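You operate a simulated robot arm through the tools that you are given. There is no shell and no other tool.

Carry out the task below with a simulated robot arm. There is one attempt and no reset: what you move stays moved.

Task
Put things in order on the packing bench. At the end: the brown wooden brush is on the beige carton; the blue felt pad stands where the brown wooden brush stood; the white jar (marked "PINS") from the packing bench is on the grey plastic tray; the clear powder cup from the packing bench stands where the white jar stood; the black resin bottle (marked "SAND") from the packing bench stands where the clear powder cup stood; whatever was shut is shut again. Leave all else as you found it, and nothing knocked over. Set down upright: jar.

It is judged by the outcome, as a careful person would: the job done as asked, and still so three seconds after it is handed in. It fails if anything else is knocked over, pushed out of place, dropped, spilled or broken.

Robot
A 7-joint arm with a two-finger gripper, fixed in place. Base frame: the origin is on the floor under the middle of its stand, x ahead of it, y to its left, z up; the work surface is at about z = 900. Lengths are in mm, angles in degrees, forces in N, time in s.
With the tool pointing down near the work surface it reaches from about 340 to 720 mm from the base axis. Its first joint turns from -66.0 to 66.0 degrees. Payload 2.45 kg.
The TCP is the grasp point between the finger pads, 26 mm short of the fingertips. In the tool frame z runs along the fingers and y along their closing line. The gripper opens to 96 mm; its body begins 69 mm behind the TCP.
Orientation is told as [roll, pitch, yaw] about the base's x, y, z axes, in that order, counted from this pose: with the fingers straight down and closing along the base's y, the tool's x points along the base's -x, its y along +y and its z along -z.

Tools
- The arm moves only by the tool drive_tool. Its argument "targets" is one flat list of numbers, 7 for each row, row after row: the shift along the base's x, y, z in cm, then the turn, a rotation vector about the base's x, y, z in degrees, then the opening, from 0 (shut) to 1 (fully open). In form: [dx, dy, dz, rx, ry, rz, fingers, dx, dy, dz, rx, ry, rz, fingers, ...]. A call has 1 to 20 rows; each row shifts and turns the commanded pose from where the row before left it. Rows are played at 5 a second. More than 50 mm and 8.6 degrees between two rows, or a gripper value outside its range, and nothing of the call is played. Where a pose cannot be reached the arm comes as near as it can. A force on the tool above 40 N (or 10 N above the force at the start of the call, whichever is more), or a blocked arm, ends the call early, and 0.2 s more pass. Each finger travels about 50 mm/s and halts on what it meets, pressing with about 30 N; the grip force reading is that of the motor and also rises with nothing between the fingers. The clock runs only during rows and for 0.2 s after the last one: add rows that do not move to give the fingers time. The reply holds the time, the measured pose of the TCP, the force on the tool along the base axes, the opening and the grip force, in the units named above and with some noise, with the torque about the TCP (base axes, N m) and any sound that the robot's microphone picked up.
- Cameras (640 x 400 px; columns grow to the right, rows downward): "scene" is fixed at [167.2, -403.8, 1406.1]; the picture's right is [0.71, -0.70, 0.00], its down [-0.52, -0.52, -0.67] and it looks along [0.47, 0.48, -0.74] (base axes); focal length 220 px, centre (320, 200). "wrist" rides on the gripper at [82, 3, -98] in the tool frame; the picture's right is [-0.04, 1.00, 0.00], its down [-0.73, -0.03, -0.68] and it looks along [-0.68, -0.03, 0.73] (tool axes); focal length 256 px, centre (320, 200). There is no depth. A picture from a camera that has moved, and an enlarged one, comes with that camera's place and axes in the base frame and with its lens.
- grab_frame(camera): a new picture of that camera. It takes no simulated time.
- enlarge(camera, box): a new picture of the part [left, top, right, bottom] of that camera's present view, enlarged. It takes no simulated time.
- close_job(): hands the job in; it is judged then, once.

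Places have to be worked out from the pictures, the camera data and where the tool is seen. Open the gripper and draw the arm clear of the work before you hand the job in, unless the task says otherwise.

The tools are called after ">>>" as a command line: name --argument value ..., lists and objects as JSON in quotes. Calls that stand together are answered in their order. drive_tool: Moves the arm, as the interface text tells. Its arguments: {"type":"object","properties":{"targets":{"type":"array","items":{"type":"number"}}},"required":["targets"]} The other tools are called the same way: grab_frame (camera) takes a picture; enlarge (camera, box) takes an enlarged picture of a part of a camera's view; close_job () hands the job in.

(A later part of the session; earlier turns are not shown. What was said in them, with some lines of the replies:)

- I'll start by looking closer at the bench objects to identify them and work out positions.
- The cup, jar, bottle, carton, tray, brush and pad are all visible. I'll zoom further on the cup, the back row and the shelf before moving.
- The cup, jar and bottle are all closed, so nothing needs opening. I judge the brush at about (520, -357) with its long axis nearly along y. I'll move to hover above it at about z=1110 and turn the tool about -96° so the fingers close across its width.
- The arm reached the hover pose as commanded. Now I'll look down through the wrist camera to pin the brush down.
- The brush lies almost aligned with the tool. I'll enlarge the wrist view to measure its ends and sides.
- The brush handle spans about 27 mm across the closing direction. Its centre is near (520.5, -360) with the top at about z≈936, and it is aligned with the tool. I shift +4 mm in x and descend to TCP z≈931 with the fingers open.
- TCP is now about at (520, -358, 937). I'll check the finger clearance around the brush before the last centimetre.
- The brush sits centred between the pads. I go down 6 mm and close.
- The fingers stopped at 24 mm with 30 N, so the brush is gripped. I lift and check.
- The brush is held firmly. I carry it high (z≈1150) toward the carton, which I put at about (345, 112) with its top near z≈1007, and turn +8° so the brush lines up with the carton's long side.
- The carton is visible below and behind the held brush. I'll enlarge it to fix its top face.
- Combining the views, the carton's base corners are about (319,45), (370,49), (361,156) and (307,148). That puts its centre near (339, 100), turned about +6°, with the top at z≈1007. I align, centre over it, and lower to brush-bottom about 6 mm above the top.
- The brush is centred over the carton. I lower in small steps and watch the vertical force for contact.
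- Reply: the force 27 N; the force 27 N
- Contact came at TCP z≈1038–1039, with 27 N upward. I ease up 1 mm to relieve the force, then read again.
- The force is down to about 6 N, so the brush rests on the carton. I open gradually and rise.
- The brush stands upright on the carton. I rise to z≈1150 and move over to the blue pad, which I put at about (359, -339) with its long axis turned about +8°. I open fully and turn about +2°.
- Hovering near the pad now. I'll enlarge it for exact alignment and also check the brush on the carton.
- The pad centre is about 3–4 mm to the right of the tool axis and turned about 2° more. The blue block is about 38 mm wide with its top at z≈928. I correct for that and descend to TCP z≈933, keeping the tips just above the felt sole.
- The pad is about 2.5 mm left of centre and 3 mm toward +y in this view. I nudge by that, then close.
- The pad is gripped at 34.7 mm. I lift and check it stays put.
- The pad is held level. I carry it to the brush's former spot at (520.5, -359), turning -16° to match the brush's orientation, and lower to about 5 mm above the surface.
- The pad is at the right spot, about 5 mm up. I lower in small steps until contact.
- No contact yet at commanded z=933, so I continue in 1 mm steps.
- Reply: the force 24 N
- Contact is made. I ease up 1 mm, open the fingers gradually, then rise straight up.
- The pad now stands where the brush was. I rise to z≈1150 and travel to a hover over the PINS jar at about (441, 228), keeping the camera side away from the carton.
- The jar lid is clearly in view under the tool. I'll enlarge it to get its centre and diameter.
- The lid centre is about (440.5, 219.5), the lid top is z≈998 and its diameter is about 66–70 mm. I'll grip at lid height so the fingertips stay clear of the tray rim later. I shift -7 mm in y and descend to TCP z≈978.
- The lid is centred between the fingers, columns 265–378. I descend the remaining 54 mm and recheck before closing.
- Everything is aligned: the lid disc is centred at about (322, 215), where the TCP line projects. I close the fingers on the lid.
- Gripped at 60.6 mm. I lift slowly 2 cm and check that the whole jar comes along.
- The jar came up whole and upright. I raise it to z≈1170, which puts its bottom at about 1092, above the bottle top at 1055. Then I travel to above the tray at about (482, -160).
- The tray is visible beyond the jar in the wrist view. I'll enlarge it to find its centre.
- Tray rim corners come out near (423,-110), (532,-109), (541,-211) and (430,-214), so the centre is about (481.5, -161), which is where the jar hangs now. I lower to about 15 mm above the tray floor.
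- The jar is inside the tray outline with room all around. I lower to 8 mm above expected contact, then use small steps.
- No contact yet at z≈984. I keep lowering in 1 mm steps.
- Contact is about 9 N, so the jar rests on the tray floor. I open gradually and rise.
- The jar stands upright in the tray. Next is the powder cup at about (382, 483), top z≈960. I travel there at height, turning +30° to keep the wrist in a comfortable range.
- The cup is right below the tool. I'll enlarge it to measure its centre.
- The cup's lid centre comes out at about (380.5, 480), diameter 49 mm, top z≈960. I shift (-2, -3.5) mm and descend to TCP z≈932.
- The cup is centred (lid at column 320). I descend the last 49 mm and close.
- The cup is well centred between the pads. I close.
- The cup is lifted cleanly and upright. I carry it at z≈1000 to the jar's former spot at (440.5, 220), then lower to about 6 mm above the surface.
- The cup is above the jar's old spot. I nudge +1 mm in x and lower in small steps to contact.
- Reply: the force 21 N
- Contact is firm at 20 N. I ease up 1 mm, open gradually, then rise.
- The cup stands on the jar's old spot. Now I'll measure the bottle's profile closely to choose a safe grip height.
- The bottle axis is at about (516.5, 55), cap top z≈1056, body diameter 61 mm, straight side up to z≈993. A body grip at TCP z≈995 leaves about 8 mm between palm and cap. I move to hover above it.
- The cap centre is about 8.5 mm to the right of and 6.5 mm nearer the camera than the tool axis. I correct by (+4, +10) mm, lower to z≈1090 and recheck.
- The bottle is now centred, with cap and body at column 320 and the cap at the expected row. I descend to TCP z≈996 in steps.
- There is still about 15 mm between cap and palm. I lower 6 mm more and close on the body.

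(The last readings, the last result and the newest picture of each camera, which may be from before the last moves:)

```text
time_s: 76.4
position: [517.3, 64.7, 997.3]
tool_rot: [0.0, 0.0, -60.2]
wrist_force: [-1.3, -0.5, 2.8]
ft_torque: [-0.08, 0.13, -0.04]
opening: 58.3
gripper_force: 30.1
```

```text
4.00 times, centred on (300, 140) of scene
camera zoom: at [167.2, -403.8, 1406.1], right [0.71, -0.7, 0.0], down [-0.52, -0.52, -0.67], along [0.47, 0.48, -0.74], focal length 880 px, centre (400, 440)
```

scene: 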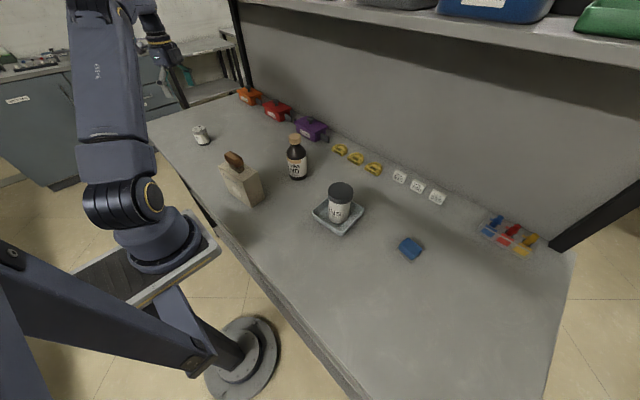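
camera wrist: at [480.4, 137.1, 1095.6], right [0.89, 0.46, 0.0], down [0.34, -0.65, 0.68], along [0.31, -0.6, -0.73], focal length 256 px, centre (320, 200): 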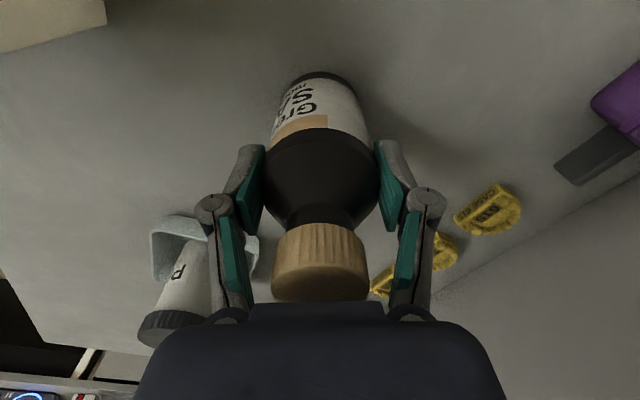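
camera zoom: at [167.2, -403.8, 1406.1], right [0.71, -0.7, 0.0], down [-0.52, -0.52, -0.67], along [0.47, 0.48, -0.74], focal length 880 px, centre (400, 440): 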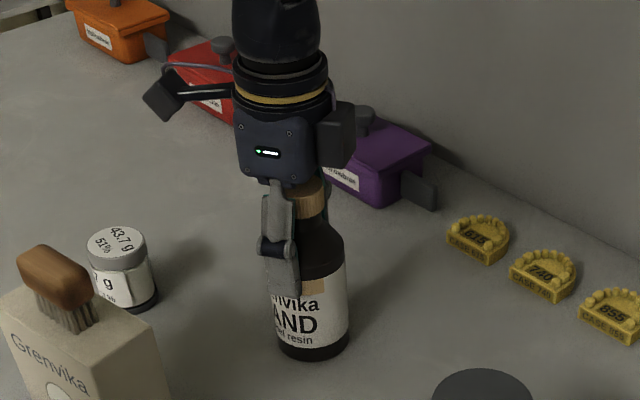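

Gripped at 58 mm on the upper body. I lift 2 cm slowly and check for slip.

>>> drive_tool --targets '[0, 0, 0.3, 0, 0, 0, 0, 0, 0, 0.5, 0, 0, 0, 0, 0, 0, 1.2, 0, 0, 0, 0, 0, 0, 0, 0, 0, 0, 0, 0, 0, 0, 0, 0, 0, 0]'

>>> grab_frame --camera "wrist"

>>> enlarge --camera "scene" --box '[240, 90, 360, 190]'

```text
time_s: 77.6
position: [517.6, 64.3, 1017.4]
tool_rot: [0.0, 0.1, -60.1]
wrist_force: [-0.4, 0.0, -2.9]
ft_torque: [0.02, 0.0, -0.01]
opening: 58.2
gripper_force: 30.2
```

```text
taken
camera wrist: at [480.5, 136.7, 1114.9], right [0.89, 0.46, 0.0], down [0.34, -0.65, 0.68], along [0.31, -0.6, -0.73], focal length 256 px, centre (320, 200)
```

wrist: 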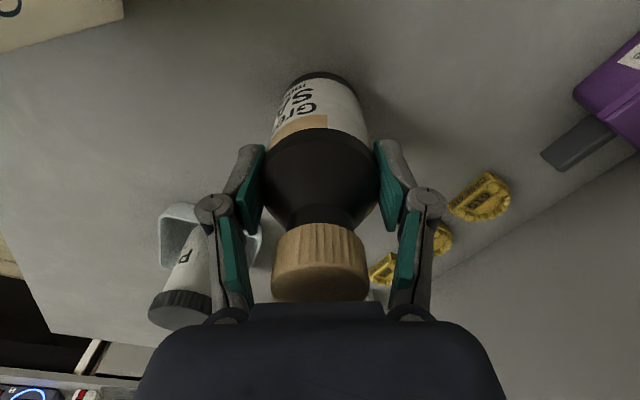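

```text
4.00 times, centred on (300, 140) of scene
camera zoom: at [167.3, -403.8, 1406.1], right [0.71, -0.7, 0.0], down [-0.52, -0.52, -0.67], along [0.47, 0.48, -0.74], focal length 880 px, centre (400, 440)
```

zoom: 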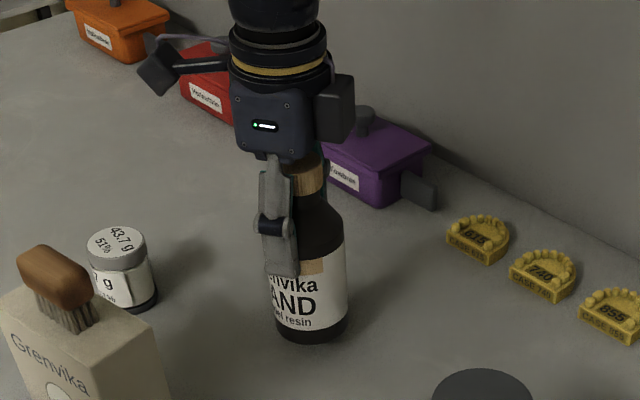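

The bottle hangs upright without slip. I raise it to z≈1110, so its bottom is about 1014 and clear of the cup, and carry it to the cup's former spot at (380.4, 480).

>>> drive_tool --targets '[0, 0, 2.4, 0, 0, 0, 0, 0, 0, 3.5, 0, 0, 0, 0, 0, 0, 3.5, 0, 0, 0, 0, -1.078, 3.193, 0, 0, 0, 0, 0, -1.078, 3.193, 0, 0, 0, 0, 0, -1.078, 3.193, 0, 0, 0, 0, 0, -1.078, 3.193, 0, 0, 0, 0, 0, -1.078, 3.193, 0, 0, 0, 0, 0, -1.078, 3.193, 0, 0, 0, 0, 0, -1.078, 3.193, 0, 0, 0, 0, 0, -1.078, 3.193, 0, 0, 0, 0, 0, -1.078, 3.193, 0, 0, 0, 0, 0, -1.078, 3.193, 0, 0, 0, 0, 0, -1.078, 3.193, 0, 0, 0, 0, 0, -1.078, 3.193, 0, 0, 0, 0, 0, -1.078, 3.193, 0, 0, 0, 0, 0, 0, 0, 0, 0, 0, 0, 0, 0, 0, 0, 0, 0, 0, 0]'

>>> grab_frame --camera "wrist"

>>> grab_frame --camera "scene"

```text
time_s: 81.4
position: [376.0, 481.8, 1110.7]
tool_rot: [0.1, 0.1, -60.1]
wrist_force: [0.0, -0.7, -2.7]
ft_torque: [0.01, 0.03, -0.03]
opening: 57.8
gripper_force: 30.7
```

```text
taken
camera wrist: at [338.8, 554.1, 1208.3], right [0.89, 0.46, 0.0], down [0.34, -0.65, 0.68], along [0.31, -0.6, -0.73], focal length 256 px, centre (320, 200)
```

wrist: 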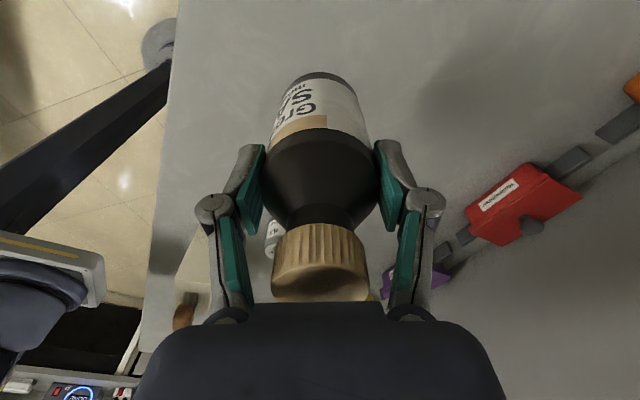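

```text
taken
```

scene: 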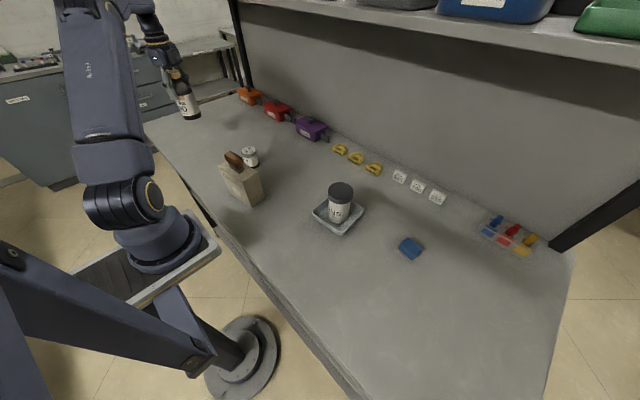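

I'm over the target at about (377, 481.6). I nudge (+2, -1) mm and lower until the bottle bottom is about 6 mm above the bench.

>>> drive_tool --targets '[0.2, -0.1, -2.5, 0, 0, 0, 0, 0, 0, -3, 0, 0, 0, 0, 0, 0, -2.5, 0, 0, 0, 0, 0, 0, -1.8, 0, 0, 0, 0, 0, 0, -1, 0, 0, 0, 0, 0, 0, 0, 0, 0, 0, 0, 0, 0, 0, 0, 0, 0, 0]'

>>> grab_frame --camera "wrist"

>>> enlarge --camera "scene" --box '[150, 60, 270, 170]'

```text
time_s: 83.0
position: [379.5, 479.2, 1002.2]
tool_rot: [0.1, 0.1, -60.2]
wrist_force: [0.2, -0.4, -1.8]
ft_torque: [0.02, 0.03, 0.01]
opening: 58.0
gripper_force: 30.4
```

```text
taken
camera wrist: at [342.2, 551.2, 1099.7], right [0.89, 0.46, 0.0], down [0.34, -0.65, 0.68], along [0.31, -0.6, -0.73], focal length 256 px, centre (320, 200)
```

wrist: 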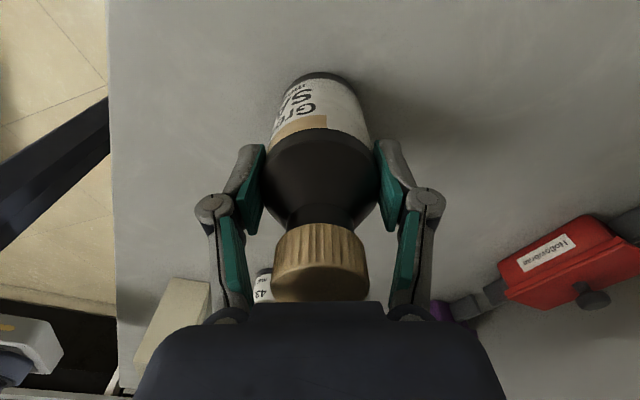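

```text
3.64 times, centred on (210, 115) of scene
camera zoom: at [167.3, -403.8, 1406.1], right [0.71, -0.7, 0.0], down [-0.52, -0.52, -0.67], along [0.47, 0.48, -0.74], focal length 800 px, centre (720, 509)
```

zoom: 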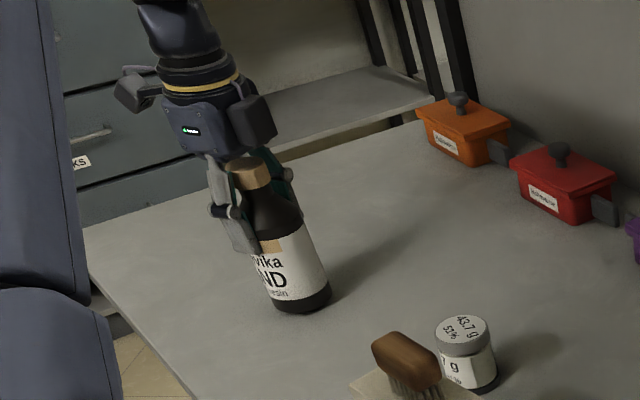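

The bottle base lines up with where the cup's base was, at scene pixel ≈(204.5, 142.4). I lower in small steps to contact.

>>> drive_tool --targets '[0, 0, -0.3, 0, 0, 0, 0, 0, 0, 0, 0, 0, 0, 0]'

>>> drive_tool --targets '[0, 0, -0.1, 0, 0, 0, 0, 0, 0, 0, 0, 0, 0, 0]'

>>> drive_tool --targets '[0, 0, -0.1, 0, 0, 0, 0, 0, 0, 0, 0, 0, 0, 0]'

>>> drive_tool --targets '[0, 0, -0.1, 0, 0, 0, 0, 0, 0, 0, 0, 0, 0, 0]'

```text
time_s: 83.6
position: [379.4, 479.6, 998.2]
tool_rot: [0.0, 0.0, -60.1]
wrist_force: [-0.8, 0.1, -2.7]
ft_torque: [0.01, -0.03, 0.01]
opening: 57.7
gripper_force: 29.7
```

```text
time_s: 84.2
position: [378.3, 478.3, 997.8]
tool_rot: [0.0, -0.1, -60.1]
wrist_force: [1.0, -0.2, -2.3]
ft_torque: [0.0, -0.02, 0.0]
opening: 57.7
gripper_force: 30.3
```

```text
time_s: 84.8
position: [378.8, 479.0, 998.6]
tool_rot: [0.0, 0.0, -60.1]
wrist_force: [-1.2, -1.2, 8.1]
ft_torque: [-0.44, 0.07, -0.1]
opening: 57.9
gripper_force: 29.7
```

```text
time_s: 85.4
position: [379.6, 477.8, 998.6]
tool_rot: [0.2, 0.1, -60.1]
wrist_force: [-2.4, -1.8, 17.8]
ft_torque: [-0.19, -0.01, -0.17]
opening: 57.7
gripper_force: 30.0
```

The bottle is on the bench. I ease up half a millimetre, open slowly and rise straight up past the cap.

>>> drive_tool --targets '[0, 0, 0.06, 0, 0, 0, 0, 0, 0, 0, 0, 0, 0, 0, 0, 0, 0, 0, 0, 0, 0.61, 0, 0, 0, 0, 0, 0, 0.65, 0, 0, 0, 0, 0, 0, 0.72, 0, 0, 0, 0, 0, 0, 0.85, 0, 0, 0, 0, 0, 0, 1, 0, 0, 0, 0, 0, 0, 1, 0, 0, 0, 0, 0, 0, 1]'

>>> grab_frame --camera "wrist"

>>> enlarge --camera "scene" --box '[150, 60, 270, 170]'

```text
time_s: 87.4
position: [379.2, 478.4, 996.4]
tool_rot: [0.0, 0.0, -60.2]
wrist_force: [0.6, -0.8, 0.1]
ft_torque: [-0.04, -0.01, -0.01]
opening: 95.9
gripper_force: 0.1
```

```text
taken
camera wrist: at [341.8, 550.7, 1095.2], right [0.89, 0.46, 0.0], down [0.34, -0.65, 0.68], along [0.31, -0.6, -0.73], focal length 256 px, centre (320, 200)
```

wrist: 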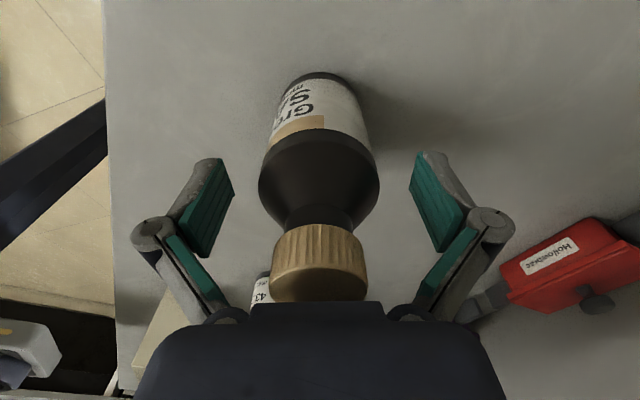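

```text
3.64 times, centred on (210, 115) of scene
camera zoom: at [167.2, -403.8, 1406.1], right [0.71, -0.7, 0.0], down [-0.52, -0.52, -0.67], along [0.47, 0.48, -0.74], focal length 800 px, centre (720, 509)
```

zoom: 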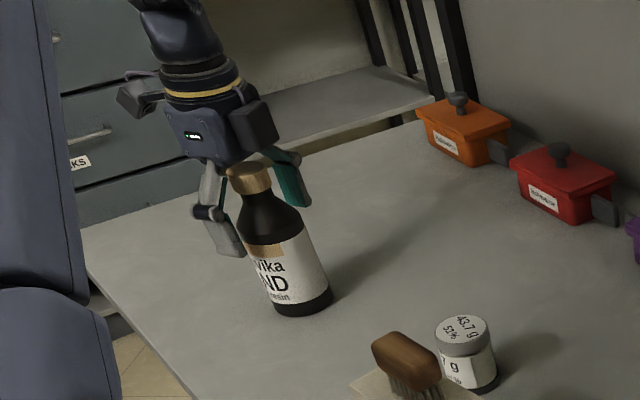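

The fingers are open and the bottle stands freely, upright. I rise straight up well clear of the cap.

>>> drive_tool --targets '[0, 0, 1.5, 0, 0, 0, 1, 0, 0, 3, 0, 0, 0, 1, 0, 0, 4, 0, 0, 0, 1, 0, 0, 4, 0, 0, 0, 1, 0, 0, 4, 0, 0, 0, 1, 0, 0, 2.5, 0, 0, 0, 1, 0, 0, 0, 0, 0, 0, 1]'

>>> grab_frame --camera "wrist"

>>> grab_frame --camera "scene"

```text
time_s: 89.0
position: [380.4, 479.1, 1188.7]
tool_rot: [0.0, 0.0, -60.2]
wrist_force: [-0.2, 0.6, 0.5]
ft_torque: [0.01, -0.01, -0.02]
opening: 96.1
gripper_force: 0.0
```

```text
taken
camera wrist: at [341.7, 551.5, 1285.8], right [0.89, 0.46, 0.0], down [0.34, -0.65, 0.68], along [0.31, -0.6, -0.73], focal length 256 px, centre (320, 200)
```

wrist: 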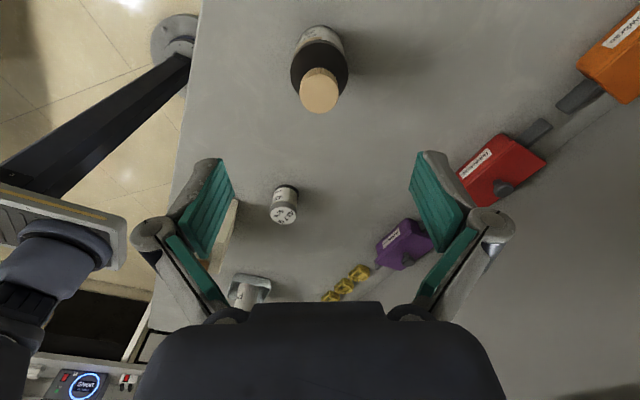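

```text
taken
```

scene: 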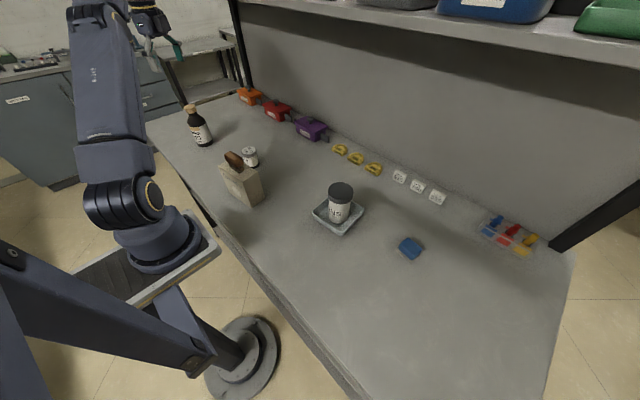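

All items are in place. I withdraw the arm at height back to about its starting pose, then do a final check.

>>> drive_tool --targets '[0.23, -4.3, 0.1, 0, 0, 5, 1, 0.23, -4.3, 0.1, 0, 0, 5, 1, 0.23, -4.3, 0.1, 0, 0, 5, 1, 0.23, -4.3, 0.1, 0, 0, 5, 1, 0.23, -4.3, 0, 0, 0, 5, 1, 0.23, -4.3, 0, 0, 0, 5, 1, 0.23, -4.3, 0, 0, 0, 5, 1, 0.23, -4.3, 0, 0, 0, 5, 1, 0.23, -4.3, 0, 0, 0, 5, 1, 0.23, -4.3, 0, 0, 0, 5, 1, 0.23, -4.3, 0, 0, 0, 5, 1, 0.23, -4.3, 0, 0, 0, 5, 1, 0, 0, 0, 0, 0, 0, 1, 0, 0, 0, 0, 0, 0, 1]'

>>> grab_frame --camera "scene"

>>> grab_frame --camera "wrist"

>>> enlarge --camera "scene" --box '[170, 90, 330, 220]'

>>> enlarge --camera "scene" --box '[300, 160, 440, 280]'

```text
time_s: 92.0
position: [407.9, -35.9, 1189.8]
tool_rot: [0.0, 0.0, -0.1]
wrist_force: [0.0, -0.3, 0.9]
ft_torque: [-0.02, -0.01, -0.01]
opening: 95.8
gripper_force: 0.1
```

```text
taken
```

scene: 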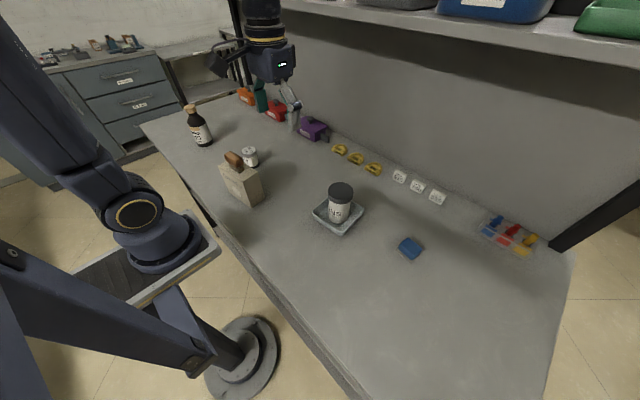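

```text
taken
camera wrist: at [326.4, -33.3, 1288.5], right [0.04, 1.0, 0.0], down [0.73, -0.03, 0.68], along [0.68, -0.03, -0.73], focal length 256 px, centre (320, 200)
```

wrist: 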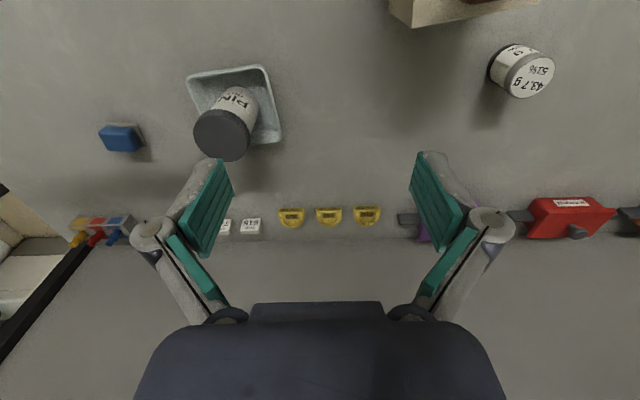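

```text
3.08 times, centred on (250, 155) of scene
camera zoom: at [167.2, -403.8, 1406.1], right [0.71, -0.7, 0.0], down [-0.52, -0.52, -0.67], along [0.47, 0.48, -0.74], focal length 677 px, centre (535, 338)
```

zoom: 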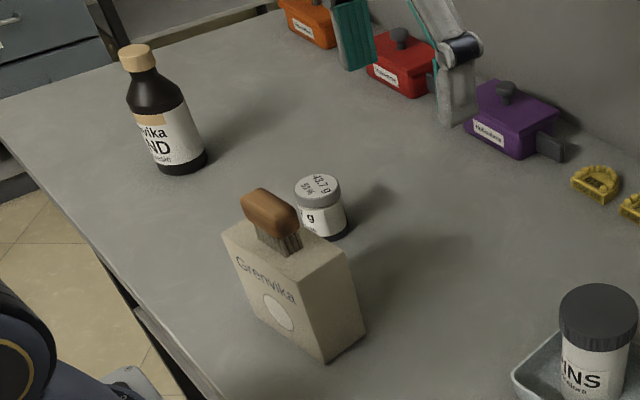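

```text
3.33 times, centred on (370, 220) of scene
camera zoom: at [167.2, -403.8, 1406.1], right [0.71, -0.7, 0.0], down [-0.52, -0.52, -0.67], along [0.47, 0.48, -0.74], focal length 734 px, centre (153, 133)
```

zoom: 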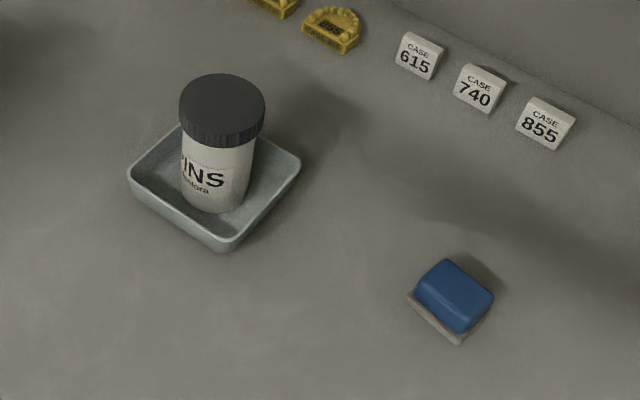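

The final views match the task:
- The brush is on the carton, and the pad is at the brush's old spot.
- The PINS jar stands upright in the tray.
- The cup is at the jar's old spot, and the bottle is at the cup's old spot.
- The carton, the tray and everything else are unmoved, and all lids are still shut.

The gripper is open and the arm is clear, so I hand the job in.

>>> close_job

```text
The job is handed in.
```

The job is handed in, and the last pictures before hand-in showed everything where you asked:

- **Brush:** it stands bristles-down near the middle of the beige carton's top.
- **Blue felt pad:** it stands where the brush stood, turned to match the brush's direction.
- **White PINS jar:** it stands upright in the middle of the grey tray.
- **Powder cup:** it stands where the jar stood, with its lid still on.
- **Black SAND bottle:** it stands upright where the cup stood, with its cap still on.

The spots match the old ones to within a few millimetres, judging by the camera views. Nothing was opened, knocked over or spilled. The carton and tray show no shift against the first pictures, and I touched nothing else. The gripper is open and the arm is back near its starting pose, clear of the bench.
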